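You operate a simulated robot arm through the tools that you are given. There is no shell and no other tool. Be economical: measure what you need, move in short steps, check, and stop when the job is done.

Carry out the task below with a simulated robot arm. There is one attempt and no reset: what you move stays moved.

TASK
Grip the Type 60 block in the nest and wipe the dirt off.
Fine: then free it and put block and rag back.

The check looks at the end state, three seconds after you hand in, the way a careful person would. Anything else that was tipped, shoved, dropped, spilled or broken makes it a failure.

THE ROBOT
A 6-joint arm with a two-finger parallel gripper, fixed in place. Base frame: the origin is at the foot of the arm, x ahead of it, y to its left, z up; the work surface is at about z = 860. Lengths are in mm, angles in rad, forces in N, time in s.
With the tool pointing down near the work surface it reaches from about 240 to 640 mm from the base axis. Its first joint turns from -1.152 to 1.152 rad. Payload 2.7 kg.
Tool frame: the origin (TCP) lies between the finger pads and is the grasp point; the fingertips stand 23 mm ahead of it; z points along the fingers, y is the line along which they close. The gripper opens to 94 mm. The fingers are 38 mm wide and 10 mm thick; the gripper's body (54 by 96 mm) begins 39 mm behind the TCP.
Orientation is that of the tool frame in the base frame, as [roll, pitch, yaw] about the fixed x, y, z axes, in that order (R = Rz(yaw) Ry(pitch) Rx(roll)). With the fingers straight down and closing along the base's y, the tool's x points along the base's -x, its y along +y and its z along -z.

THE INTERFACE
- The arm moves only by the tool move_arm. Its argument "series" is a list of rows, each an object of numbers (a shift or turn left out is 0, a gripper value left out holds the last): "tx", "ty", "tz": the shift along the base's x, y, z in units of 25 mm (1.0 is 25 mm); "ax", "ay", "az": the turn, a rotation vector about the base's x, y, z in units of 8 degrees (1.0 is 8 degrees); "hand": the gripper command, from -1 (shut) to 1 (fully open), values between in proportion. In form: [{"tx": .., "ty": .., "tz": .., "ax": .., "ay": .., "az": .., "hand": ..}, ...]. A call has 1 to 20 rows; each row shifts and turns the commanded pose from where the row before left it. A call with a number of a shift or a turn outside -1 to 1 is refused whole. Each row takes 0.2 s and may step no farther than 50 mm and 0.15 rad from the row before; otherwise, or with a gripper value out of range, the whole call is refused. A pose out of reach is approached as far as the arm can. The call stops where the force on the tool passes 60 N (or 10 N more than at its start, if that is more) or the arm is blocked; 0.2 s more then pass. Each finger travels about 45 mm/s and halts on what it meets, pressing with about 32 N; the grip force reading is that of the motor and also rises with nothing between the fingers. The clock runs only during rows and for 0.2 s after the last one: add rows that do not move to give the fingers time. The reply holds the time, the measured pose of the TCP, the force on the tool along the base axes, the opening and the grip force, in the units named above and with some noise, and new pictures: "pictures" is both (left out), scene, wrist or none.
- Cameras (640 x 400 px; columns grow to the right, rows downward): "scene" is fixed at [70.9, -423.8, 1418.6]; the picture's right is [0.83, -0.56, 0.00], its down [-0.24, -0.35, -0.91] and it looks along [0.51, 0.75, -0.42] (base axes); focal length 335 px, centre (320, 200). "wrist" rides on the gripper at [86, 16, -74] in the tool frame; the picture's right is [-0.18, 0.98, 0.00], its down [-0.58, -0.11, -0.81] and it looks along [-0.79, -0.15, 0.59] (tool axes); focal length 243 px, centre (320, 200). There is no depth. A picture from a camera that has moved, and an enlarged one, comes with that camera's place and axes in the base frame and with its lens.
- zoom(camera, box): a new picture of the part [left, top, right, bottom] of that camera's present view, enlarged. The clock stands still meanwhile.
- sign_off(): hands the job in; it is judged then, once.

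Work in short steps. Places have to be worked out from the pictures, the camera data and where the tool is seen: move nearer, look again, correct. Check each grasp and each placing, and mend what went wrong. You have 120 turns and 170 pictures in all, those below and enlarged ones among them. Open the gripper and draw the arm clear of the work before you hand the job in, unless the task says otherwise; then end with one line.

The tools are called by a JSON object that holds its "name" and its "arguments". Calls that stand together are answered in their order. move_arm: Moves the arm, as the interface text tells. Its arguments: {"type":"object","properties":{"series":{"type":"array","items":{"type":"object","properties":{"tx":{"type":"number"},"ty":{"type":"number"},"tz":{"type":"number"},"ax":{"type":"number"},"ay":{"type":"number"},"az":{"type":"number"},"hand":{"type":"number"}}}},"pictures":{"type":"string","enum":["both","scene","wrist","none"]}},"required":["series"]} The other tools are called the same way: zoom (camera, box) takes an enlarged picture of a part of a camera's view; sign_off () hands the job in.

At the start:

```text
time: 0.0
tool_pos: [337.7, 48.9, 1199.2]
orientation: [-3.141, 0.0, 3.141]
force: [0.0, -0.5, 0.0]
finger_gap: 93.9
gripper_force: 0.0
```

scene: 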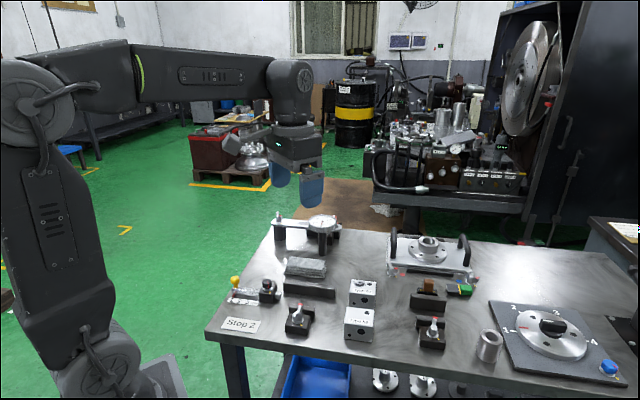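
wrist: 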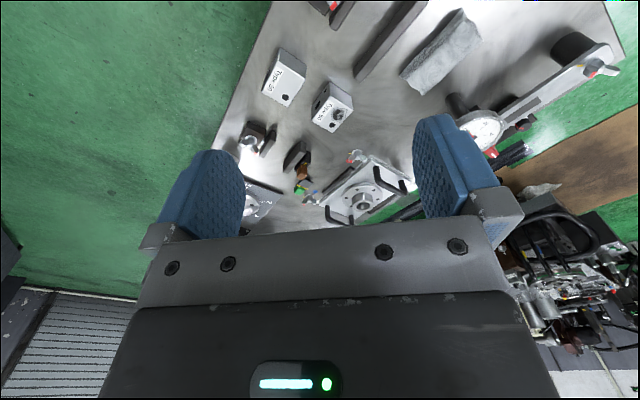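

I start by enlarging the scene to identify the blocks, nest, clamp and rag.

{"name": "zoom", "arguments": {"camera": "scene", "box": [210, 200, 390, 350]}}

{"name": "zoom", "arguments": {"camera": "scene", "box": [330, 220, 510, 370]}}

{"name": "zoom", "arguments": {"camera": "wrist", "box": [220, 0, 540, 220]}}

```text
2.67 times, centred on (300, 275) of scene
camera zoom: at [70.9, -423.8, 1418.6], right [0.83, -0.56, 0.0], down [-0.24, -0.35, -0.91], along [0.51, 0.75, -0.42], focal length 893 px, centre (373, 0)
```

zoom: 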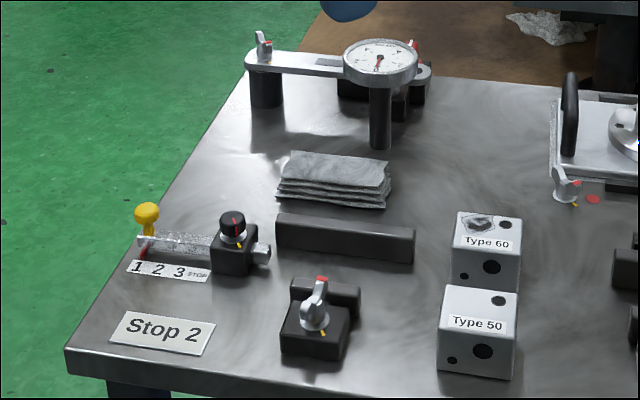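

```text
2.67 times, centred on (420, 295) of scene
camera zoom: at [70.9, -423.8, 1418.6], right [0.83, -0.56, 0.0], down [-0.24, -0.35, -0.91], along [0.51, 0.75, -0.42], focal length 893 px, centre (53, -53)
```

zoom: 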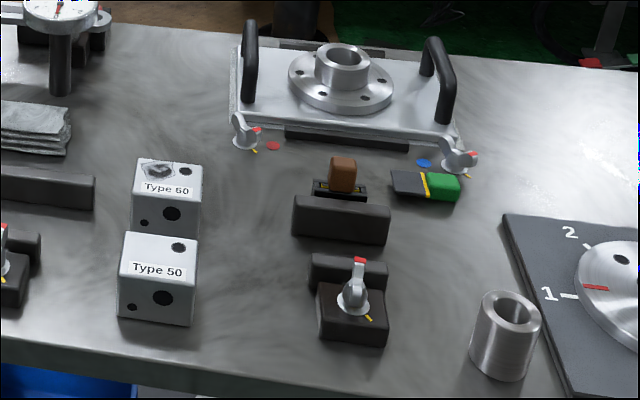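

```text
1.82 times, centred on (380, 110) of wrist
camera zoom: at [252.0, 65.2, 1273.7], right [0.18, 0.98, 0.0], down [0.58, -0.11, 0.81], along [0.79, -0.15, -0.59], focal length 441 px, centre (211, 364)
```

zoom: 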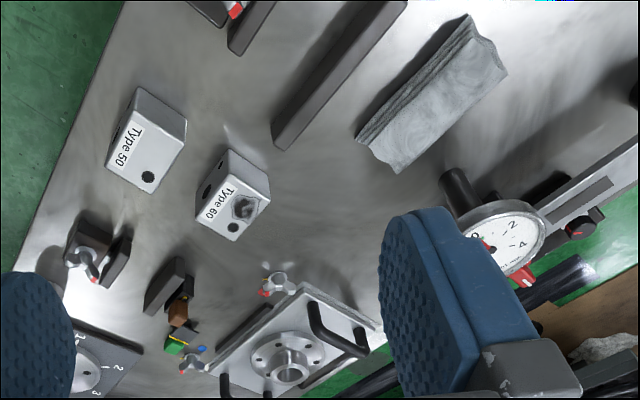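

The left fixture (bar, stop with 1/2/3, clamp) around (370, 80) seems to be the nest; Type 60 is at about (500, 31). I lower the camera over the nest to look.

{"name": "move_arm", "arguments": {"series": [{"tx": -0.25, "ty": 0.3, "tz": -1}, {"tx": -0.25, "ty": 0.3, "tz": -1}, {"tx": -0.25, "ty": 0.3, "tz": -1}, {"tx": -0.25, "ty": 0.3, "tz": -1}, {"tx": -0.25, "ty": 0.3, "tz": -1}, {"tx": -0.25, "ty": 0.3, "tz": -1}, {}], "pictures": "both"}}

```text
time: 1.6
tool_pos: [301.0, 96.8, 1048.1]
orientation: [3.141, 0.0, -3.141]
force: [0.3, 0.1, -0.6]
finger_gap: 94.1
gripper_force: 0.0
camera wrist: at [215.6, 112.0, 1122.4], right [0.18, 0.98, 0.0], down [0.58, -0.11, 0.81], along [0.79, -0.15, -0.59], focal length 243 px, centre (320, 200)
```

scene: 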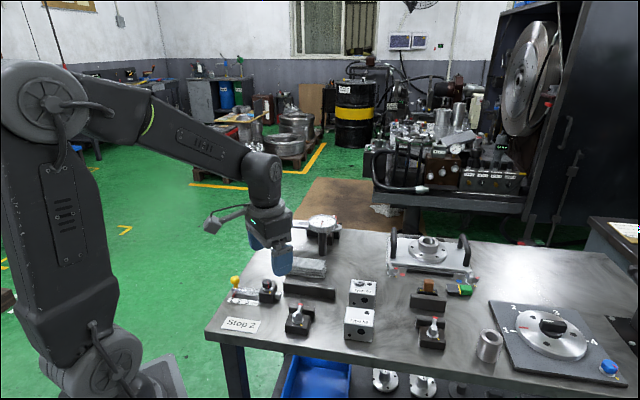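
wrist: 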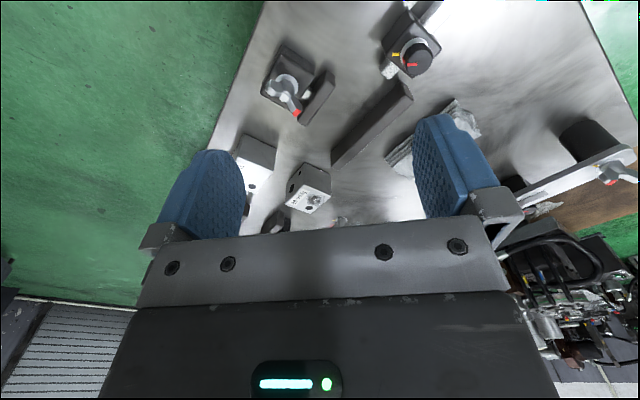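

{"name": "zoom", "arguments": {"camera": "wrist", "box": [230, 0, 490, 220]}}

{"name": "zoom", "arguments": {"camera": "scene", "box": [220, 270, 290, 335]}}

{"name": "zoom", "arguments": {"camera": "scene", "box": [275, 280, 345, 345]}}

{"name": "zoom", "arguments": {"camera": "scene", "box": [395, 265, 485, 355]}}

```text
1.82 times, centred on (360, 110) of wrist
camera zoom: at [215.6, 112.0, 1122.4], right [0.18, 0.98, 0.0], down [0.58, -0.11, 0.81], along [0.79, -0.15, -0.59], focal length 441 px, centre (247, 364)
```

zoom: 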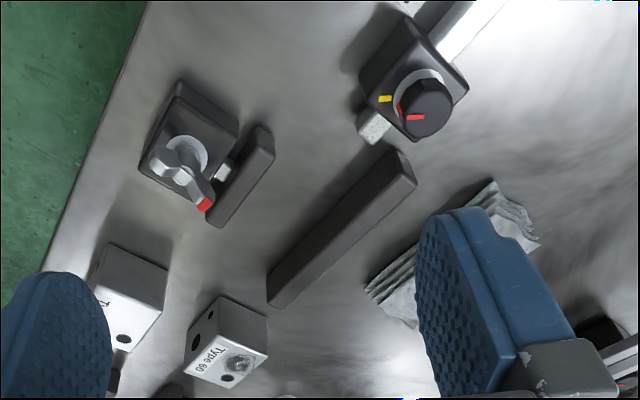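

```text
6.15 times, centred on (255, 302) of scene
camera zoom: at [70.9, -423.8, 1418.6], right [0.83, -0.56, 0.0], down [-0.24, -0.35, -0.91], along [0.51, 0.75, -0.42], focal length 2061 px, centre (720, -431)
```

zoom: 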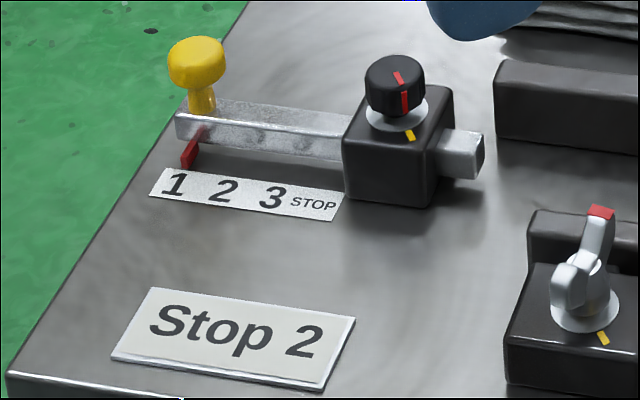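

```text
6.15 times, centred on (310, 312) of scene
camera zoom: at [70.9, -423.8, 1418.6], right [0.83, -0.56, 0.0], down [-0.24, -0.35, -0.91], along [0.51, 0.75, -0.42], focal length 2061 px, centre (382, -492)
```

zoom: 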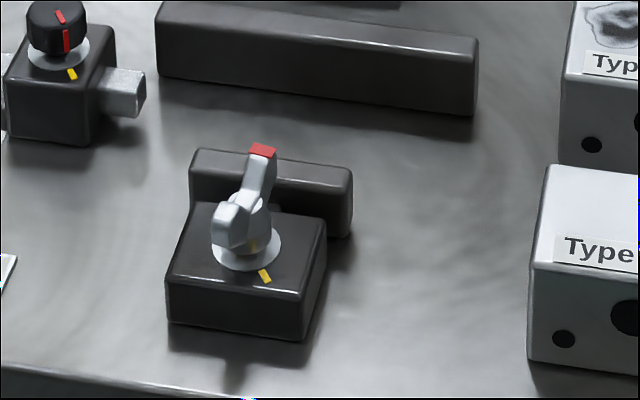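

```text
4.44 times, centred on (440, 310) of scene
camera zoom: at [70.9, -423.8, 1418.6], right [0.83, -0.56, 0.0], down [-0.24, -0.35, -0.91], along [0.51, 0.75, -0.42], focal length 1488 px, centre (-213, -289)
```

zoom: 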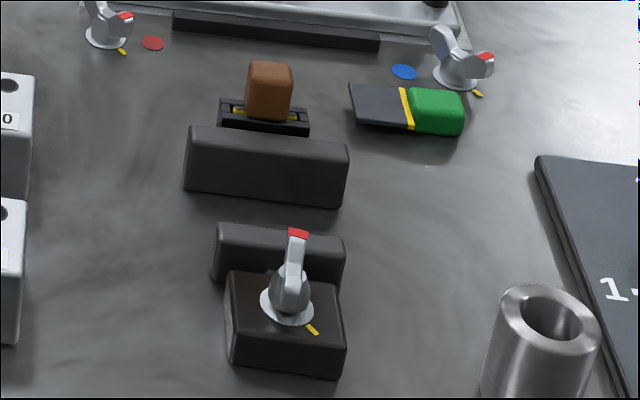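

The stop stands at 1 while the card reads "Stop 2", and there is a second vise on the right. I look at that one before deciding.

{"name": "move_arm", "arguments": {"series": [{"tx": 0.91, "ty": -0.86}, {"tx": 0.91, "ty": -0.86}, {"tx": 0.91, "ty": -0.86}, {"tx": 0.91, "ty": -0.86}, {"tx": 0.91, "ty": -0.86}, {"tx": 0.91, "ty": -0.86}, {"tx": 0.91, "ty": -0.86}, {"tx": 0.91, "ty": -0.86}, {}], "pictures": "none"}}

{"name": "zoom", "arguments": {"camera": "wrist", "box": [190, 0, 510, 220]}}

```text
time: 3.6
tool_pos: [478.3, -76.7, 1046.8]
orientation: [-3.14, -0.001, -3.142]
force: [-1.6, 0.7, 0.4]
finger_gap: 93.9
gripper_force: 0.1
```

```text
1.82 times, centred on (350, 110) of wrist
camera zoom: at [393.3, -59.9, 1122.6], right [0.18, 0.98, 0.0], down [0.58, -0.11, 0.81], along [0.79, -0.15, -0.59], focal length 441 px, centre (266, 364)
```

zoom: 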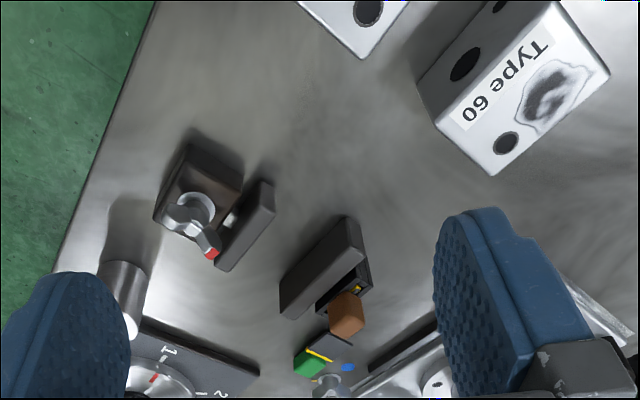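

The right vise has a small brown part behind its bar and a green/black item. I enlarge those to understand that fixture.

{"name": "zoom", "arguments": {"camera": "wrist", "box": [260, 80, 400, 200]}}

{"name": "zoom", "arguments": {"camera": "scene", "box": [405, 265, 485, 315]}}

```text
3.33 times, centred on (330, 140) of wrist
camera zoom: at [393.3, -59.9, 1122.6], right [0.18, 0.98, 0.0], down [0.58, -0.11, 0.81], along [0.79, -0.15, -0.59], focal length 809 px, centre (287, 400)
```

zoom: 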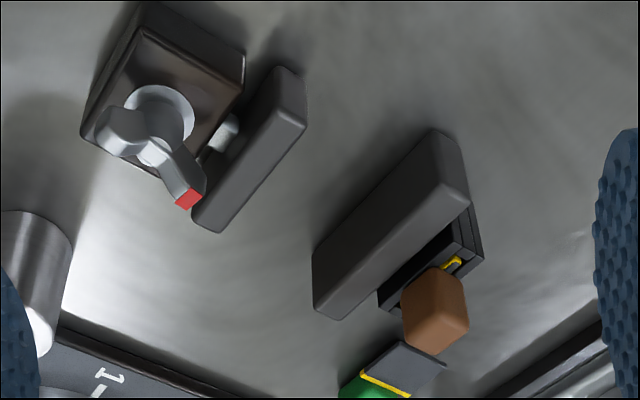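

```text
8.00 times, centred on (445, 290) of scene
camera zoom: at [70.9, -423.8, 1418.6], right [0.83, -0.56, 0.0], down [-0.24, -0.35, -0.91], along [0.51, 0.75, -0.42], focal length 2679 px, centre (-680, -520)
```

zoom: 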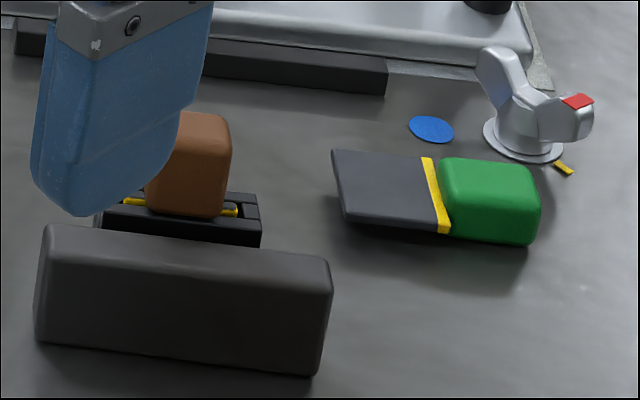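

Both fixtures considered: the left one (wider gap, with stop) is the nest. The task says nothing of the stop, so I leave it alone. Now I turn the hand 45° and go above Type 60 at about (497, 34) for a closer look.

{"name": "move_arm", "arguments": {"series": [{"tx": 0.12, "ty": 0.74, "az": 0.9375}, {"tx": 0.12, "ty": 0.74, "az": 0.9375}, {"tx": 0.12, "ty": 0.74, "az": 0.9375}, {"tx": 0.12, "ty": 0.74, "az": 0.9375}, {"tx": 0.12, "ty": 0.74, "az": 0.9375}, {"tx": 0.12, "ty": 0.74, "az": 0.9375}, {}], "pictures": "wrist"}}

{"name": "zoom", "arguments": {"camera": "wrist", "box": [220, 0, 420, 220]}}

```text
time: 5.2
tool_pos: [499.6, 33.6, 1049.6]
orientation: [-3.141, 0.001, -2.355]
force: [-0.2, -0.3, -0.4]
finger_gap: 94.1
gripper_force: 0.0
camera wrist: at [427.5, -16.4, 1123.6], right [-0.57, 0.82, 0.0], down [0.49, 0.34, 0.81], along [0.66, 0.46, -0.59], focal length 243 px, centre (320, 200)
```

wrist: 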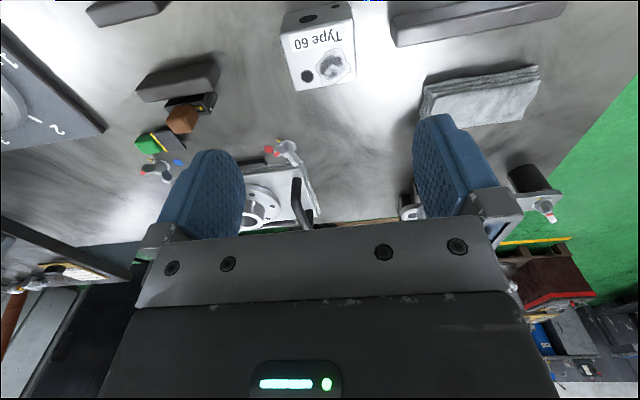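

```text
1.82 times, centred on (320, 110) of wrist
camera zoom: at [427.5, -16.4, 1123.6], right [-0.57, 0.82, 0.0], down [0.49, 0.34, 0.81], along [0.66, 0.46, -0.59], focal length 441 px, centre (320, 364)
```

zoom: 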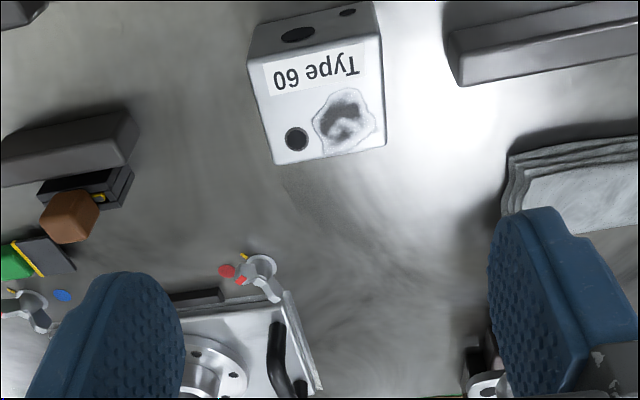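

The block measures about 60 × 50 × 40, centred near (505, 39), turned 45°, which suits the left nest. I centre over it and descend partway, then check.

{"name": "move_arm", "arguments": {"series": [{"tx": 0.23, "ty": 0.22, "tz": -0.9, "hand": 1}, {"tz": -0.9}, {"tz": -0.9}, {"tz": -0.9}, {}], "pictures": "both"}}

{"name": "zoom", "arguments": {"camera": "wrist", "box": [200, 0, 440, 220]}}

```text
time: 6.4
tool_pos: [506.3, 37.9, 958.6]
orientation: [-3.141, 0.0, -2.355]
force: [0.5, -0.4, 0.5]
finger_gap: 94.1
gripper_force: 0.1
camera wrist: at [433.1, -12.6, 1033.5], right [-0.57, 0.82, 0.0], down [0.49, 0.33, 0.81], along [0.67, 0.46, -0.59], focal length 243 px, centre (320, 200)
```

scene: 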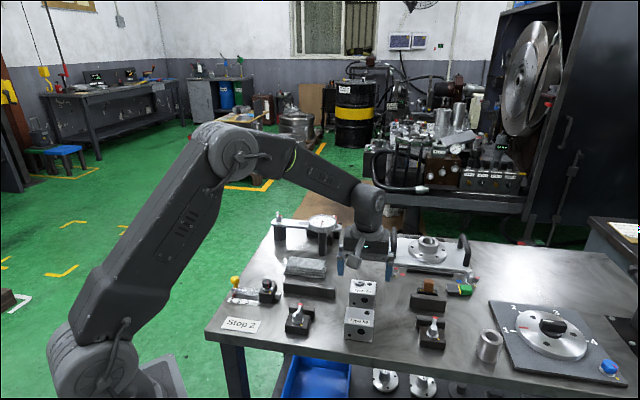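
wrist: 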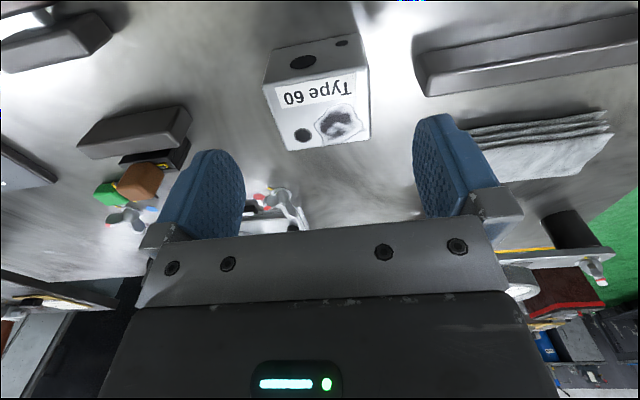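

```text
1.82 times, centred on (320, 110) of wrist
camera zoom: at [433.1, -12.6, 1033.5], right [-0.57, 0.82, 0.0], down [0.49, 0.33, 0.81], along [0.67, 0.46, -0.59], focal length 441 px, centre (320, 364)
```

zoom: 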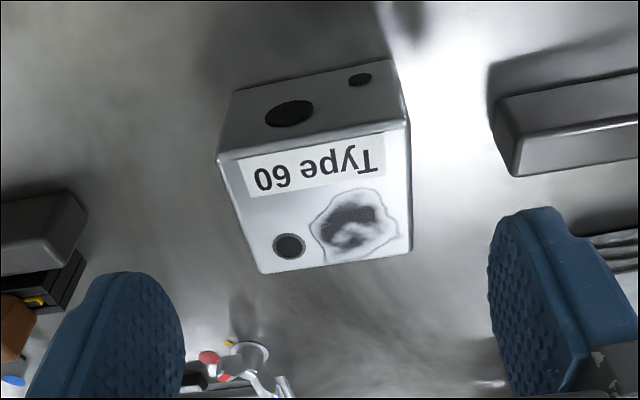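

The block lies centred between the fingers within 2 mm. I descend to z ≈ 889 and close.

{"name": "move_arm", "arguments": {"series": [{"tz": -0.7}, {"tz": -0.7}, {"tz": -0.7}, {"tz": -0.68}, {}, {"hand": -1}, {}, {}, {}, {}], "pictures": "wrist"}}

```text
time: 8.6
tool_pos: [506.8, 38.5, 888.9]
orientation: [3.141, -0.001, -2.357]
force: [-0.6, 0.9, 0.6]
finger_gap: 59.8
gripper_force: 31.4
camera wrist: at [435.2, -11.0, 963.0], right [-0.57, 0.82, 0.0], down [0.49, 0.33, 0.81], along [0.67, 0.46, -0.59], focal length 243 px, centre (320, 200)
```

wrist: 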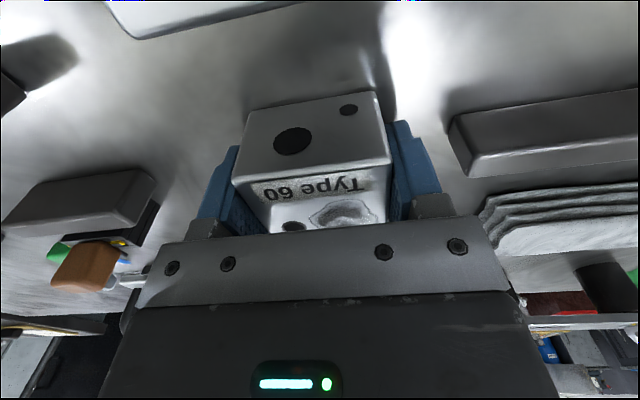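

Gripped: width 59.8 mm. I lift it and move over the nest to view the jaws and stop from above.

{"name": "move_arm", "arguments": {"series": [{"tz": 0.5}, {"tz": 0.9}, {"tz": 0.9}, {"tz": 0.9}, {"tz": 0.9}, {"tx": -0.85, "ty": 0.5}, {"tx": -0.85, "ty": 0.5}, {"tx": -0.85, "ty": 0.5}, {"tx": -0.85, "ty": 0.5}, {"tx": -0.85, "ty": 0.5}, {}], "pictures": "both"}}

{"name": "zoom", "arguments": {"camera": "wrist", "box": [180, 0, 500, 200]}}

```text
time: 11.0
tool_pos: [399.6, 104.1, 992.0]
orientation: [-3.141, 0.001, -2.357]
force: [-0.4, 0.2, -3.4]
finger_gap: 60.1
gripper_force: 32.3
camera wrist: at [327.4, 53.1, 1066.4], right [-0.56, 0.83, 0.0], down [0.49, 0.33, 0.81], along [0.67, 0.46, -0.59], focal length 243 px, centre (320, 200)
```

scene: 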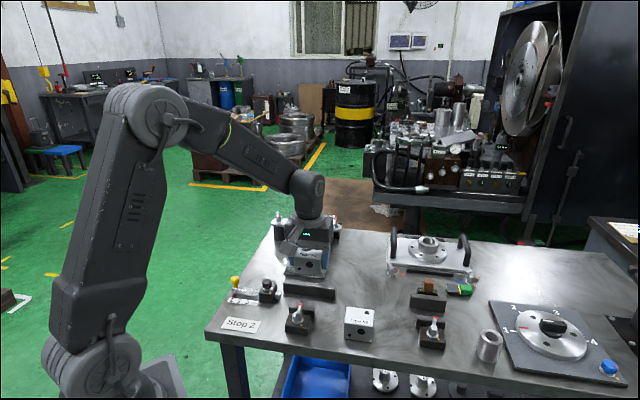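
wrist: 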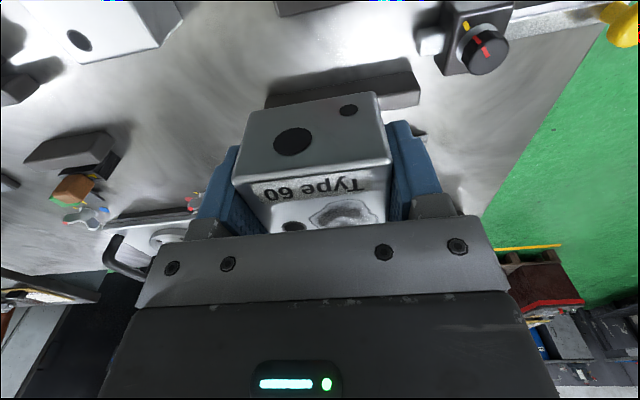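

```text
2.00 times, centred on (340, 100) of wrist
camera zoom: at [327.4, 53.1, 1066.4], right [-0.56, 0.83, 0.0], down [0.49, 0.33, 0.81], along [0.67, 0.46, -0.59], focal length 485 px, centre (280, 400)
```

zoom: 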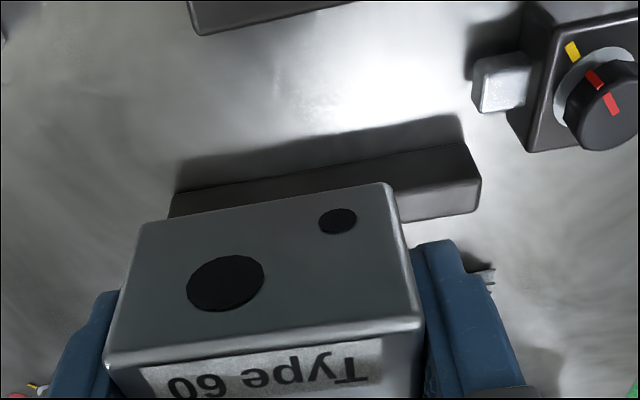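

The nest's bar and stop are visible but the clamp is cut off; I back off 60 mm along the view direction and rise a little.

{"name": "move_arm", "arguments": {"series": [{"tx": -0.8, "ty": -0.56, "tz": 0.5}, {"tx": -0.8, "ty": -0.56, "tz": 0.5}, {"tx": -0.4, "ty": -0.28}, {}], "pictures": "wrist"}}

{"name": "zoom", "arguments": {"camera": "wrist", "box": [220, 0, 500, 170]}}

```text
time: 12.0
tool_pos: [352.3, 68.5, 1017.6]
orientation: [3.141, 0.002, -2.355]
force: [-0.5, 0.7, -2.1]
finger_gap: 59.8
gripper_force: 32.8
camera wrist: at [279.6, 17.5, 1091.9], right [-0.57, 0.82, 0.0], down [0.49, 0.33, 0.81], along [0.67, 0.46, -0.59], focal length 243 px, centre (320, 200)
```

wrist: 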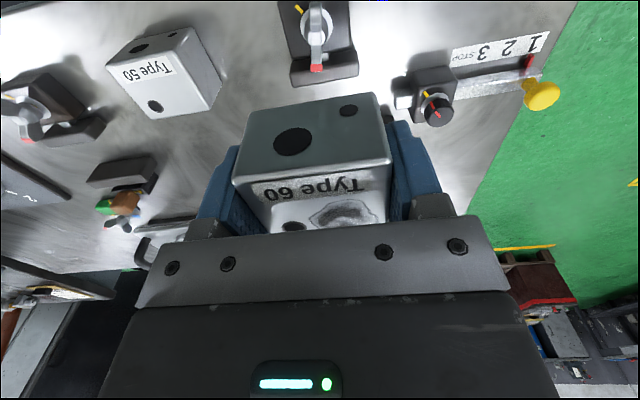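

```text
2.29 times, centred on (360, 85) of wrist
camera zoom: at [279.6, 17.5, 1091.9], right [-0.57, 0.82, 0.0], down [0.49, 0.33, 0.81], along [0.67, 0.46, -0.59], focal length 555 px, centre (229, 463)
```

zoom: 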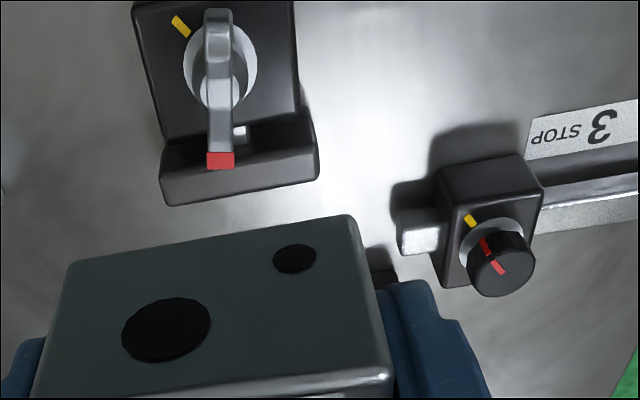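

Jaw front face sits near n≈317 (45° frame) and the lever pivot near (335, 53). I shift forward ~40 mm so jaw and bar are both in view.

{"name": "move_arm", "arguments": {"series": [{"tx": 0.5, "ty": 0.5, "tz": 0.6}, {"tx": 0.5, "ty": 0.5, "tz": 0.6}, {}], "pictures": "none"}}

{"name": "zoom", "arguments": {"camera": "wrist", "box": [220, 0, 460, 150]}}

```text
time: 12.8
tool_pos: [377.5, 91.2, 1046.1]
orientation: [3.14, 0.0, -2.356]
force: [0.2, -0.6, -3.0]
finger_gap: 59.8
gripper_force: 31.7
```

```text
2.67 times, centred on (340, 75) of wrist
camera zoom: at [305.1, 41.4, 1120.6], right [-0.57, 0.82, 0.0], down [0.49, 0.33, 0.81], along [0.66, 0.46, -0.59], focal length 647 px, centre (267, 533)
```

zoom: 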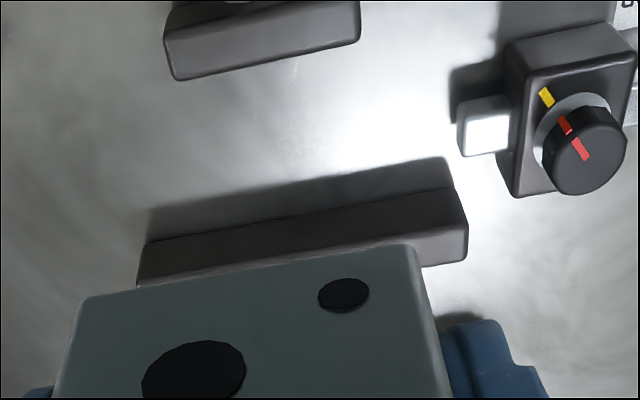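

{"name": "zoom", "arguments": {"camera": "wrist", "box": [340, 40, 440, 110]}}

{"name": "zoom", "arguments": {"camera": "scene", "box": [270, 260, 350, 340]}}

```text
5.71 times, centred on (390, 75) of wrist
camera zoom: at [305.1, 41.4, 1120.6], right [-0.57, 0.82, 0.0], down [0.49, 0.33, 0.81], along [0.66, 0.46, -0.59], focal length 1386 px, centre (-80, 914)
```

zoom: 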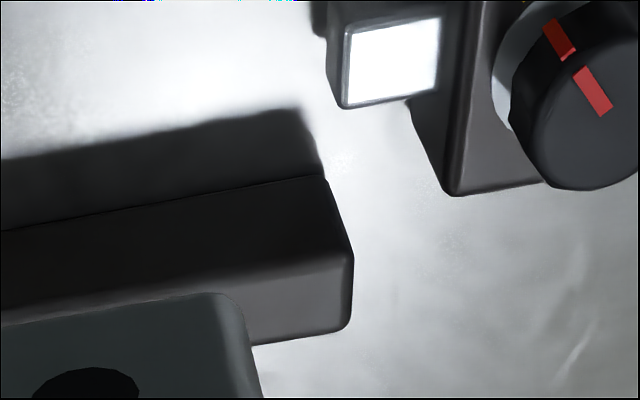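

```text
5.00 times, centred on (310, 300) of scene
camera zoom: at [70.9, -423.8, 1418.6], right [0.83, -0.56, 0.0], down [-0.24, -0.35, -0.91], along [0.51, 0.75, -0.42], focal length 1675 px, centre (370, -300)
```

zoom: 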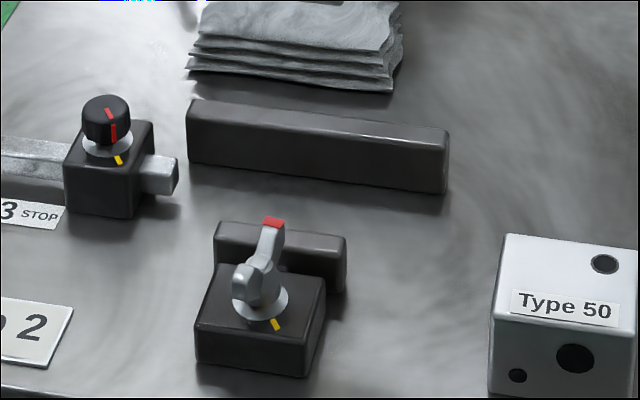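

Clear now: bar face at n≈381, jaw face at n≈317 (64 mm opening), jaw centre q≈-200. I bring the block above the gap at about (390, 107.5) and check from the scene camera before lowering.

{"name": "move_arm", "arguments": {"series": [{"tx": 0.51, "ty": 0.65, "tz": -0.8}, {"tz": -0.95}, {"tz": -0.95}, {"tz": -0.95}, {"tz": -0.95}, {}], "pictures": "wrist"}}

{"name": "zoom", "arguments": {"camera": "scene", "box": [250, 240, 370, 340]}}

```text
time: 14.2
tool_pos: [391.4, 107.7, 930.6]
orientation: [3.14, -0.002, -2.357]
force: [0.9, -0.6, -3.0]
finger_gap: 59.8
gripper_force: 32.1
camera wrist: at [318.8, 57.2, 1005.6], right [-0.57, 0.82, 0.0], down [0.49, 0.33, 0.81], along [0.67, 0.46, -0.59], focal length 243 px, centre (320, 200)
```

wrist: 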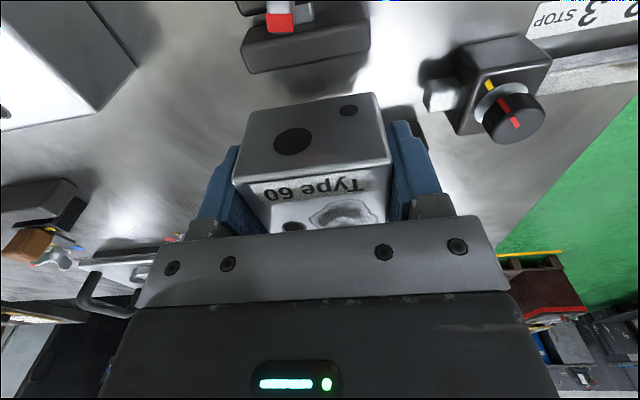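

```text
4.00 times, centred on (310, 290) of scene
camera zoom: at [70.9, -423.8, 1418.6], right [0.83, -0.56, 0.0], down [-0.24, -0.35, -0.91], along [0.51, 0.75, -0.42], focal length 1340 px, centre (360, -160)
```

zoom: 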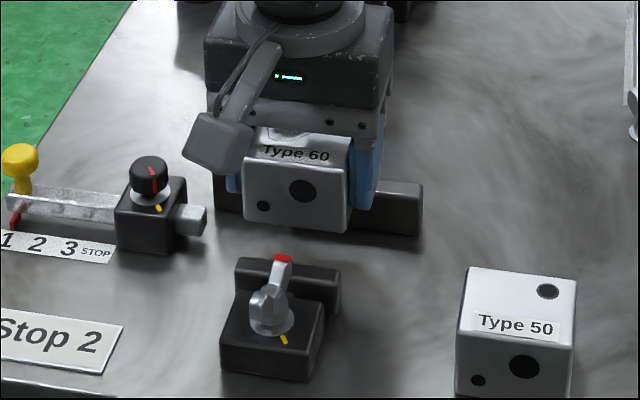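

Block is aligned over the gap with roughly 10 mm to the jaw and 3 mm to the bar. I lower it to the table, watching the force.

{"name": "move_arm", "arguments": {"series": [{"tx": -0.04, "ty": -0.04, "tz": -0.5}, {"tz": -0.5}, {"tz": -0.4}, {"tz": -0.22}, {}], "pictures": "wrist"}}

{"name": "zoom", "arguments": {"camera": "scene", "box": [250, 240, 370, 340]}}

```text
time: 15.4
tool_pos: [389.0, 104.6, 889.6]
orientation: [-3.141, 0.0, -2.356]
force: [0.1, 0.2, -3.9]
finger_gap: 60.0
gripper_force: 32.1
camera wrist: at [316.5, 55.7, 965.2], right [-0.57, 0.82, 0.0], down [0.49, 0.33, 0.81], along [0.67, 0.46, -0.59], focal length 243 px, centre (320, 200)
```

wrist: 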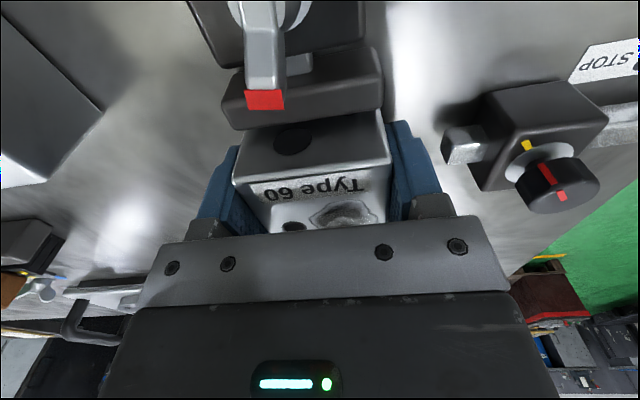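

```text
4.00 times, centred on (310, 290) of scene
camera zoom: at [70.9, -423.8, 1418.6], right [0.83, -0.56, 0.0], down [-0.24, -0.35, -0.91], along [0.51, 0.75, -0.42], focal length 1340 px, centre (360, -160)
```

zoom: 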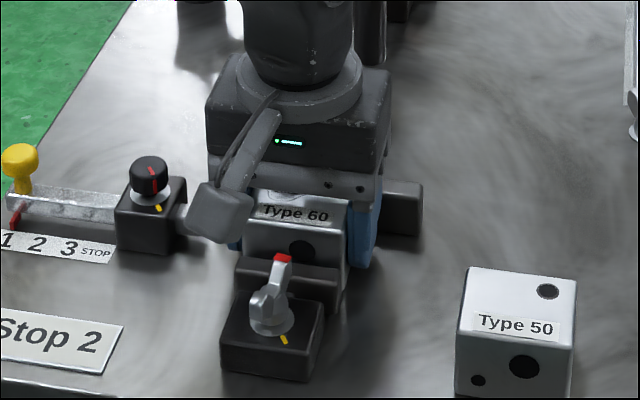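

The block is practically on the table (picked at 888.9). I lower a hair, open to ~76 mm and rise straight up, then view.

{"name": "move_arm", "arguments": {"series": [{"tz": -0.03}, {"hand": 0.6}, {}, {}, {"tz": 0.6}, {"tz": 0.8}, {"tz": 1}, {"tz": 1}, {"tz": 1}, {"tx": -0.7, "ty": -0.7, "tz": 0.6}, {}], "pictures": "both"}}

{"name": "zoom", "arguments": {"camera": "wrist", "box": [220, 0, 440, 190]}}

```text
time: 17.8
tool_pos: [368.9, 91.8, 1014.8]
orientation: [-3.14, 0.001, -2.355]
force: [0.0, -0.1, 0.7]
finger_gap: 75.3
gripper_force: 0.1
camera wrist: at [296.7, 40.4, 1089.1], right [-0.57, 0.82, 0.0], down [0.49, 0.33, 0.81], along [0.67, 0.46, -0.59], focal length 243 px, centre (320, 200)
```

scene: 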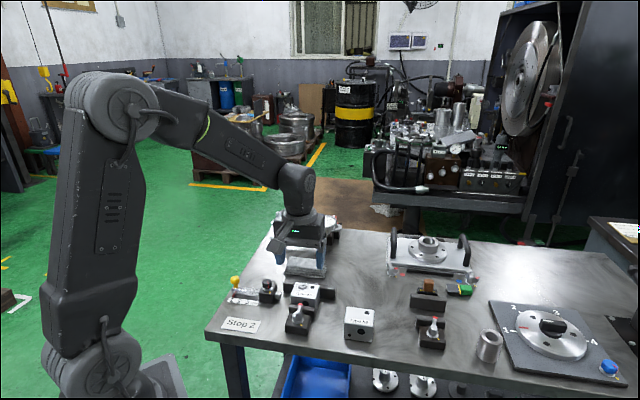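
wrist: 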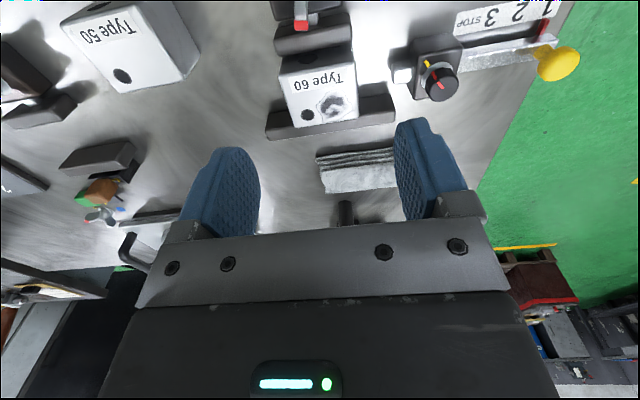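

```text
2.11 times, centred on (330, 95) of wrist
camera zoom: at [296.7, 40.4, 1089.1], right [-0.57, 0.82, 0.0], down [0.49, 0.33, 0.81], along [0.67, 0.46, -0.59], focal length 511 px, centre (299, 421)
```

zoom: 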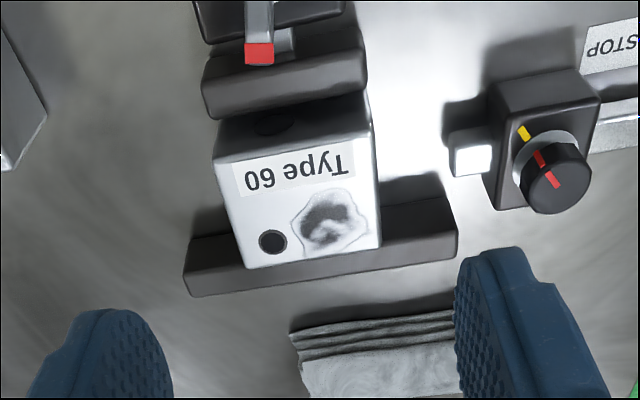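

Block stands in the nest with about 10 mm to the jaw. Now I back up to see the lever close up.

{"name": "move_arm", "arguments": {"series": [{"tx": -0.8, "ty": -0.8, "tz": -0.4}, {"tx": -0.6, "ty": -0.6, "tz": -0.4}, {}], "pictures": "none"}}

{"name": "zoom", "arguments": {"camera": "wrist", "box": [240, 0, 420, 130]}}

{"name": "zoom", "arguments": {"camera": "scene", "box": [275, 285, 335, 340]}}

```text
time: 18.6
tool_pos: [335.4, 55.9, 993.5]
orientation: [3.141, 0.001, -2.356]
force: [-0.1, -0.1, 0.2]
finger_gap: 75.2
gripper_force: 0.1
```

```text
3.08 times, centred on (330, 65) of wrist
camera zoom: at [262.9, 5.3, 1067.2], right [-0.57, 0.82, 0.0], down [0.49, 0.33, 0.81], along [0.67, 0.46, -0.59], focal length 746 px, centre (289, 615)
```

zoom: 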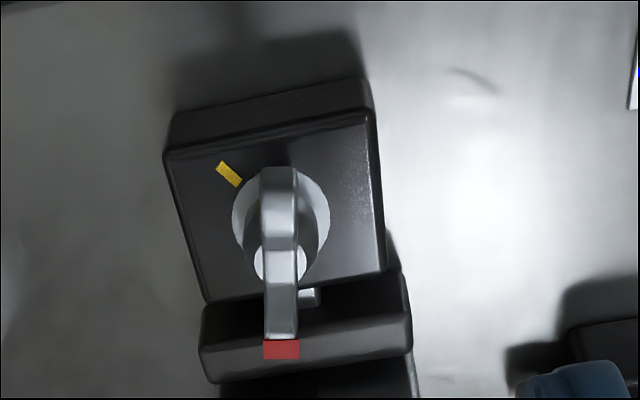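

```text
7.27 times, centred on (305, 312) of scene
camera zoom: at [70.9, -423.8, 1418.6], right [0.83, -0.56, 0.0], down [-0.24, -0.35, -0.91], along [0.51, 0.75, -0.42], focal length 2436 px, centre (429, -618)
```

zoom: 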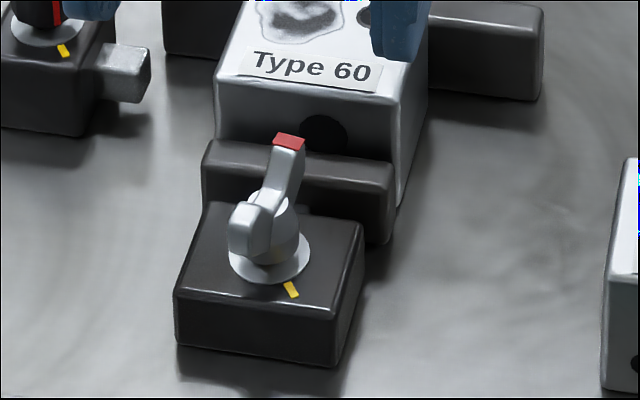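

The stop's knob mark is aligned with its yellow tick (= locked), so the clamp closes when the red-tipped lever is turned to its yellow tick: from +n to −y, i.e. about 135° clockwise. The pivot is at about (336, 54); I go down over it with the fingers across the lever and close gently.

{"name": "move_arm", "arguments": {"series": [{"tx": 0.04, "ty": -0.06, "tz": -0.8}, {"tz": -0.8}, {"tz": -0.8}, {"tz": -0.78}, {}], "pictures": "wrist"}}

{"name": "zoom", "arguments": {"camera": "scene", "box": [260, 265, 350, 340]}}

```text
time: 19.8
tool_pos: [337.7, 53.4, 915.7]
orientation: [3.141, 0.002, -2.356]
force: [0.3, 0.6, 0.1]
finger_gap: 75.2
gripper_force: 0.0
camera wrist: at [264.1, 2.4, 989.6], right [-0.57, 0.82, 0.0], down [0.49, 0.33, 0.81], along [0.67, 0.46, -0.59], focal length 243 px, centre (320, 200)
```

wrist: 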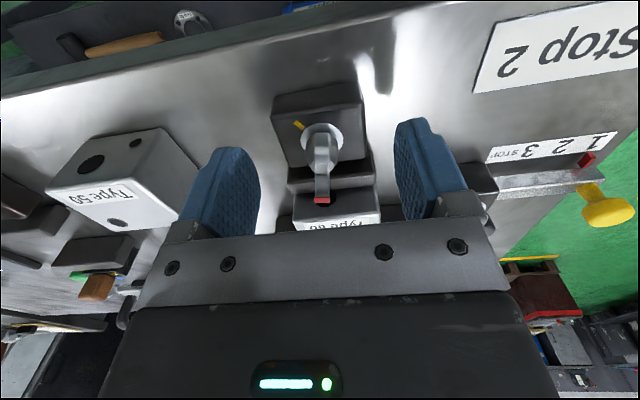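

```text
5.33 times, centred on (305, 302) of scene
camera zoom: at [70.9, -423.8, 1418.6], right [0.83, -0.56, 0.0], down [-0.24, -0.35, -0.91], along [0.51, 0.75, -0.42], focal length 1786 px, centre (400, -347)
```

zoom: 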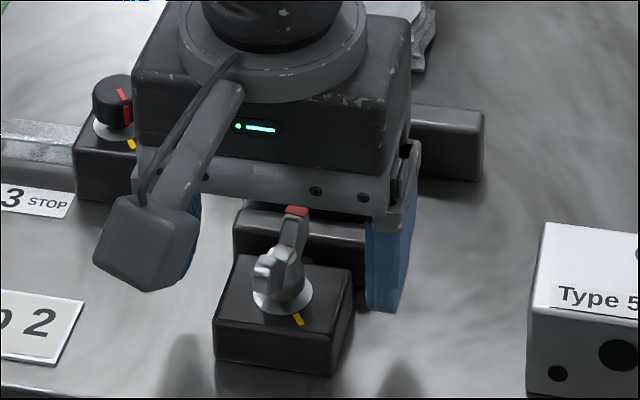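

The lever lies centred between the fingers. I shift 2 mm back and close on it.

{"name": "move_arm", "arguments": {"series": [{"tx": -0.06, "ty": -0.05}, {"hand": -1}, {}, {}, {}, {}, {}], "pictures": "wrist"}}

{"name": "zoom", "arguments": {"camera": "scene", "box": [260, 265, 350, 340]}}

```text
time: 21.4
tool_pos: [334.2, 51.1, 916.5]
orientation: [-3.141, 0.001, -2.356]
force: [-2.6, 0.0, 1.4]
finger_gap: 8.0
gripper_force: 44.7
camera wrist: at [261.9, 1.0, 990.1], right [-0.57, 0.83, 0.0], down [0.49, 0.33, 0.81], along [0.66, 0.46, -0.59], focal length 243 px, centre (320, 200)
```

wrist: 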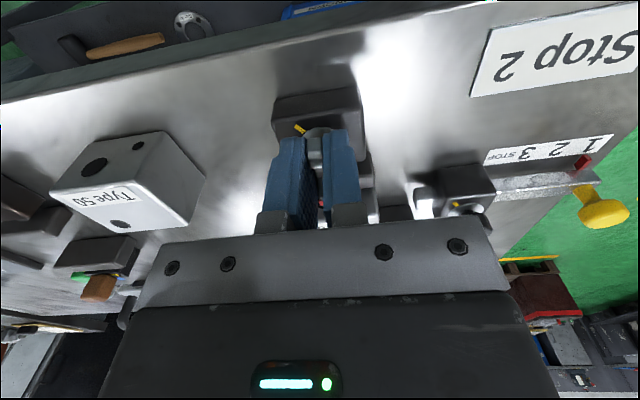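

```text
5.33 times, centred on (305, 302) of scene
camera zoom: at [70.8, -423.8, 1418.6], right [0.83, -0.56, 0.0], down [-0.24, -0.35, -0.91], along [0.51, 0.75, -0.42], focal length 1786 px, centre (400, -347)
```

zoom: 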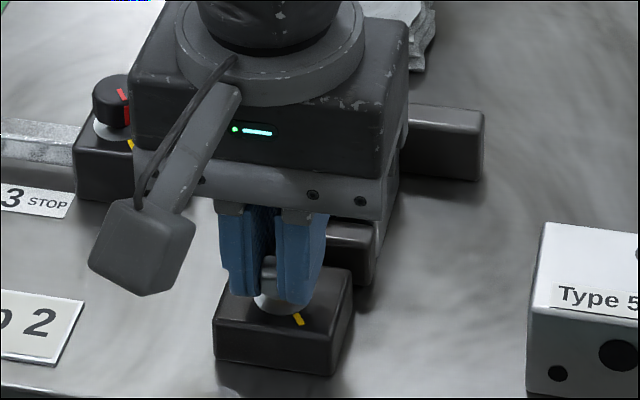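

The lever (8 mm) is gripped. I turn it clockwise by 22.5° as a trial.

{"name": "move_arm", "arguments": {"series": [{"az": -0.75}, {"az": -0.75}, {"az": -0.75}, {"az": -0.75}, {}], "pictures": "none"}}

{"name": "zoom", "arguments": {"camera": "scene", "box": [260, 265, 350, 340]}}

```text
time: 22.6
tool_pos: [334.0, 53.8, 916.1]
orientation: [3.139, -0.003, -2.777]
force: [-24.1, 39.9, -4.5]
finger_gap: 7.7
gripper_force: 45.0
```

```text
5.33 times, centred on (305, 302) of scene
camera zoom: at [70.3, -422.8, 1418.9], right [0.83, -0.56, 0.0], down [-0.24, -0.35, -0.91], along [0.51, 0.75, -0.42], focal length 1786 px, centre (400, -347)
```

zoom: 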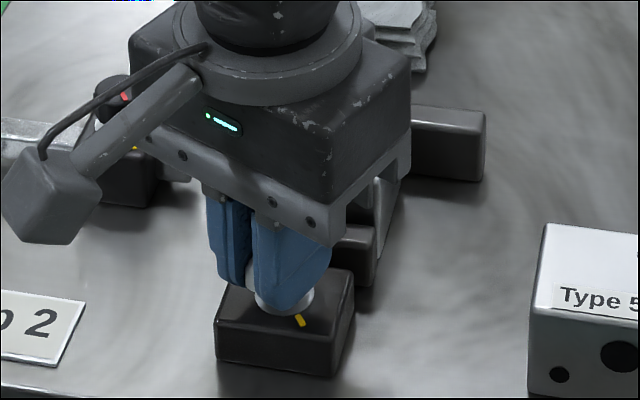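

The lever turns, but the side force (≈46 N) shows the TCP sits a few mm behind the pivot. I shift the command to relieve that force.

{"name": "move_arm", "arguments": {"series": [{"tx": -0.04, "ty": 0.09}, {}, {}], "pictures": "none"}}

```text
time: 23.4
tool_pos: [333.6, 54.2, 915.0]
orientation: [-3.141, -0.002, -2.773]
force: [-8.9, 13.6, -17.0]
finger_gap: 7.8
gripper_force: 44.8
```

Force dropped as predicted; the pivot works out about 9 mm ahead of the TCP along the lever. I continue to turn along that arc in small steps.

{"name": "move_arm", "arguments": {"series": [{"tx": -0.05, "ty": 0.07, "az": -0.875}, {"tx": -0.008, "ty": 0.04, "az": -0.875}, {"tx": -0.004, "ty": 0.044, "az": -0.875}, {}, {}], "pictures": "none"}}

```text
time: 24.6
tool_pos: [332.6, 54.9, 915.3]
orientation: [-3.139, 0.0, 3.135]
force: [13.0, -44.8, -19.8]
finger_gap: 8.2
gripper_force: 44.6
```

Now it is over-corrected: the data fit a pivot at (336.9, 53.8) with 3.8 mm offset, matching the camera. I relax to that arc and read the force again.

{"name": "move_arm", "arguments": {"series": [{"tx": 0.048, "ty": -0.13}, {}, {}], "pictures": "none"}}

{"name": "zoom", "arguments": {"camera": "scene", "box": [260, 265, 350, 340]}}

```text
time: 25.4
tool_pos: [331.4, 55.0, 915.4]
orientation: [-3.142, -0.001, 3.141]
force: [-17.1, -10.3, 7.6]
finger_gap: 7.8
gripper_force: 45.3
```

```text
5.33 times, centred on (305, 302) of scene
camera zoom: at [70.4, -424.1, 1418.5], right [0.83, -0.56, 0.0], down [-0.24, -0.35, -0.91], along [0.51, 0.75, -0.42], focal length 1786 px, centre (400, -347)
```

zoom: 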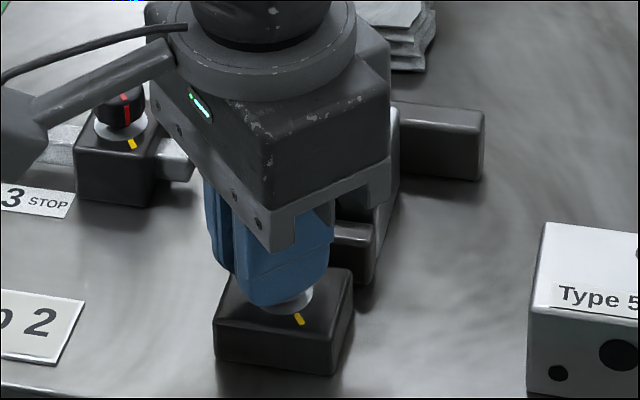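

Forces are moderate now; I go on another 28° along the refined arc.

{"name": "move_arm", "arguments": {"series": [{"tx": -0.036, "ty": 0.024, "az": -0.875}, {"tx": 0.004, "ty": 0.024, "az": -0.875}, {"tx": 0.008, "ty": 0.02, "az": -0.875}, {"tx": 0.008, "ty": 0.02, "az": -0.875}, {}, {}], "pictures": "none"}}

```text
time: 26.8
tool_pos: [332.9, 57.7, 914.9]
orientation: [3.139, 0.001, 2.652]
force: [-3.0, 12.6, -15.3]
finger_gap: 7.4
gripper_force: 44.8
```

Forces are low. Another 31° along the arc.

{"name": "move_arm", "arguments": {"series": [{"tx": 0.0, "ty": 0.04, "az": -0.97}, {"tx": 0.016, "ty": 0.026, "az": -0.97}, {"tx": 0.02, "ty": 0.02, "az": -0.97}, {"tx": 0.02, "ty": 0.016, "az": -0.97}, {}, {}], "pictures": "scene"}}

{"name": "zoom", "arguments": {"camera": "scene", "box": [260, 255, 360, 340]}}

```text
time: 28.2
tool_pos: [336.2, 59.0, 916.4]
orientation: [-3.139, -0.001, 2.109]
force: [5.8, 2.2, -17.8]
finger_gap: 7.9
gripper_force: 44.9
```

scene: 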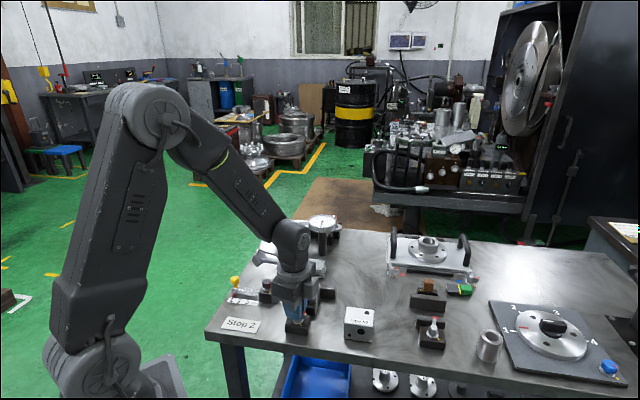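

```text
4.71 times, centred on (310, 298) of scene
camera zoom: at [71.2, -423.7, 1418.6], right [0.83, -0.56, 0.0], down [-0.24, -0.35, -0.91], along [0.51, 0.75, -0.42], focal length 1576 px, centre (367, -259)
```

zoom: 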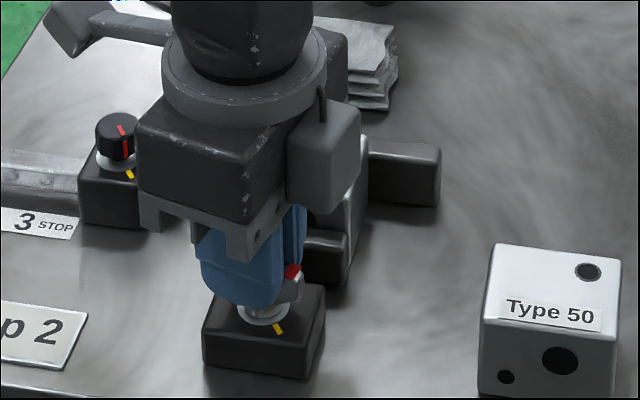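

The lever follows well and the jaw moves with it. I turn the last ~31° to the yellow tick.

{"name": "move_arm", "arguments": {"series": [{"tx": 0.024, "ty": 0.012, "az": -0.97}, {"tx": 0.026, "ty": 0.008, "az": -0.97}, {"tx": 0.026, "ty": 0.004, "az": -0.97}, {"tx": 0.026, "ty": 0.0, "az": -0.97}, {}, {}], "pictures": "wrist"}}

{"name": "zoom", "arguments": {"camera": "scene", "box": [260, 255, 360, 340]}}

```text
time: 29.6
tool_pos: [336.7, 59.7, 915.7]
orientation: [-3.141, 0.0, 1.567]
force: [9.0, -20.6, -16.4]
finger_gap: 8.0
gripper_force: 44.8
camera wrist: at [354.6, 145.9, 990.3], right [0.98, -0.19, 0.0], down [-0.11, -0.58, 0.81], along [-0.15, -0.79, -0.59], focal length 243 px, centre (320, 200)
```

wrist: 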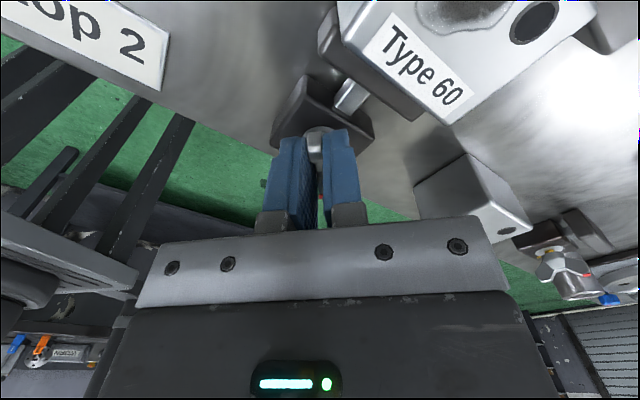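

```text
4.71 times, centred on (310, 298) of scene
camera zoom: at [71.3, -424.3, 1418.4], right [0.83, -0.56, 0.0], down [-0.24, -0.35, -0.91], along [0.51, 0.75, -0.42], focal length 1576 px, centre (367, -259)
```

zoom: 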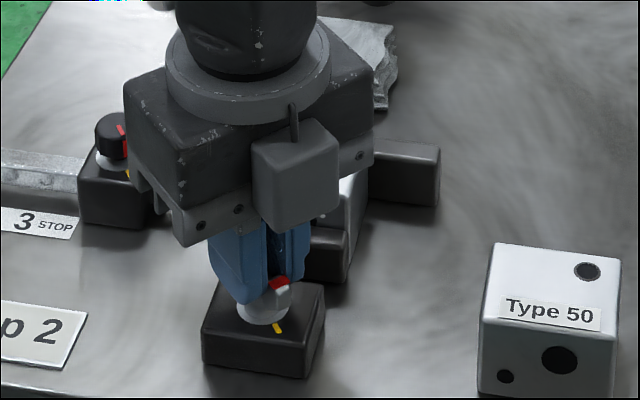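

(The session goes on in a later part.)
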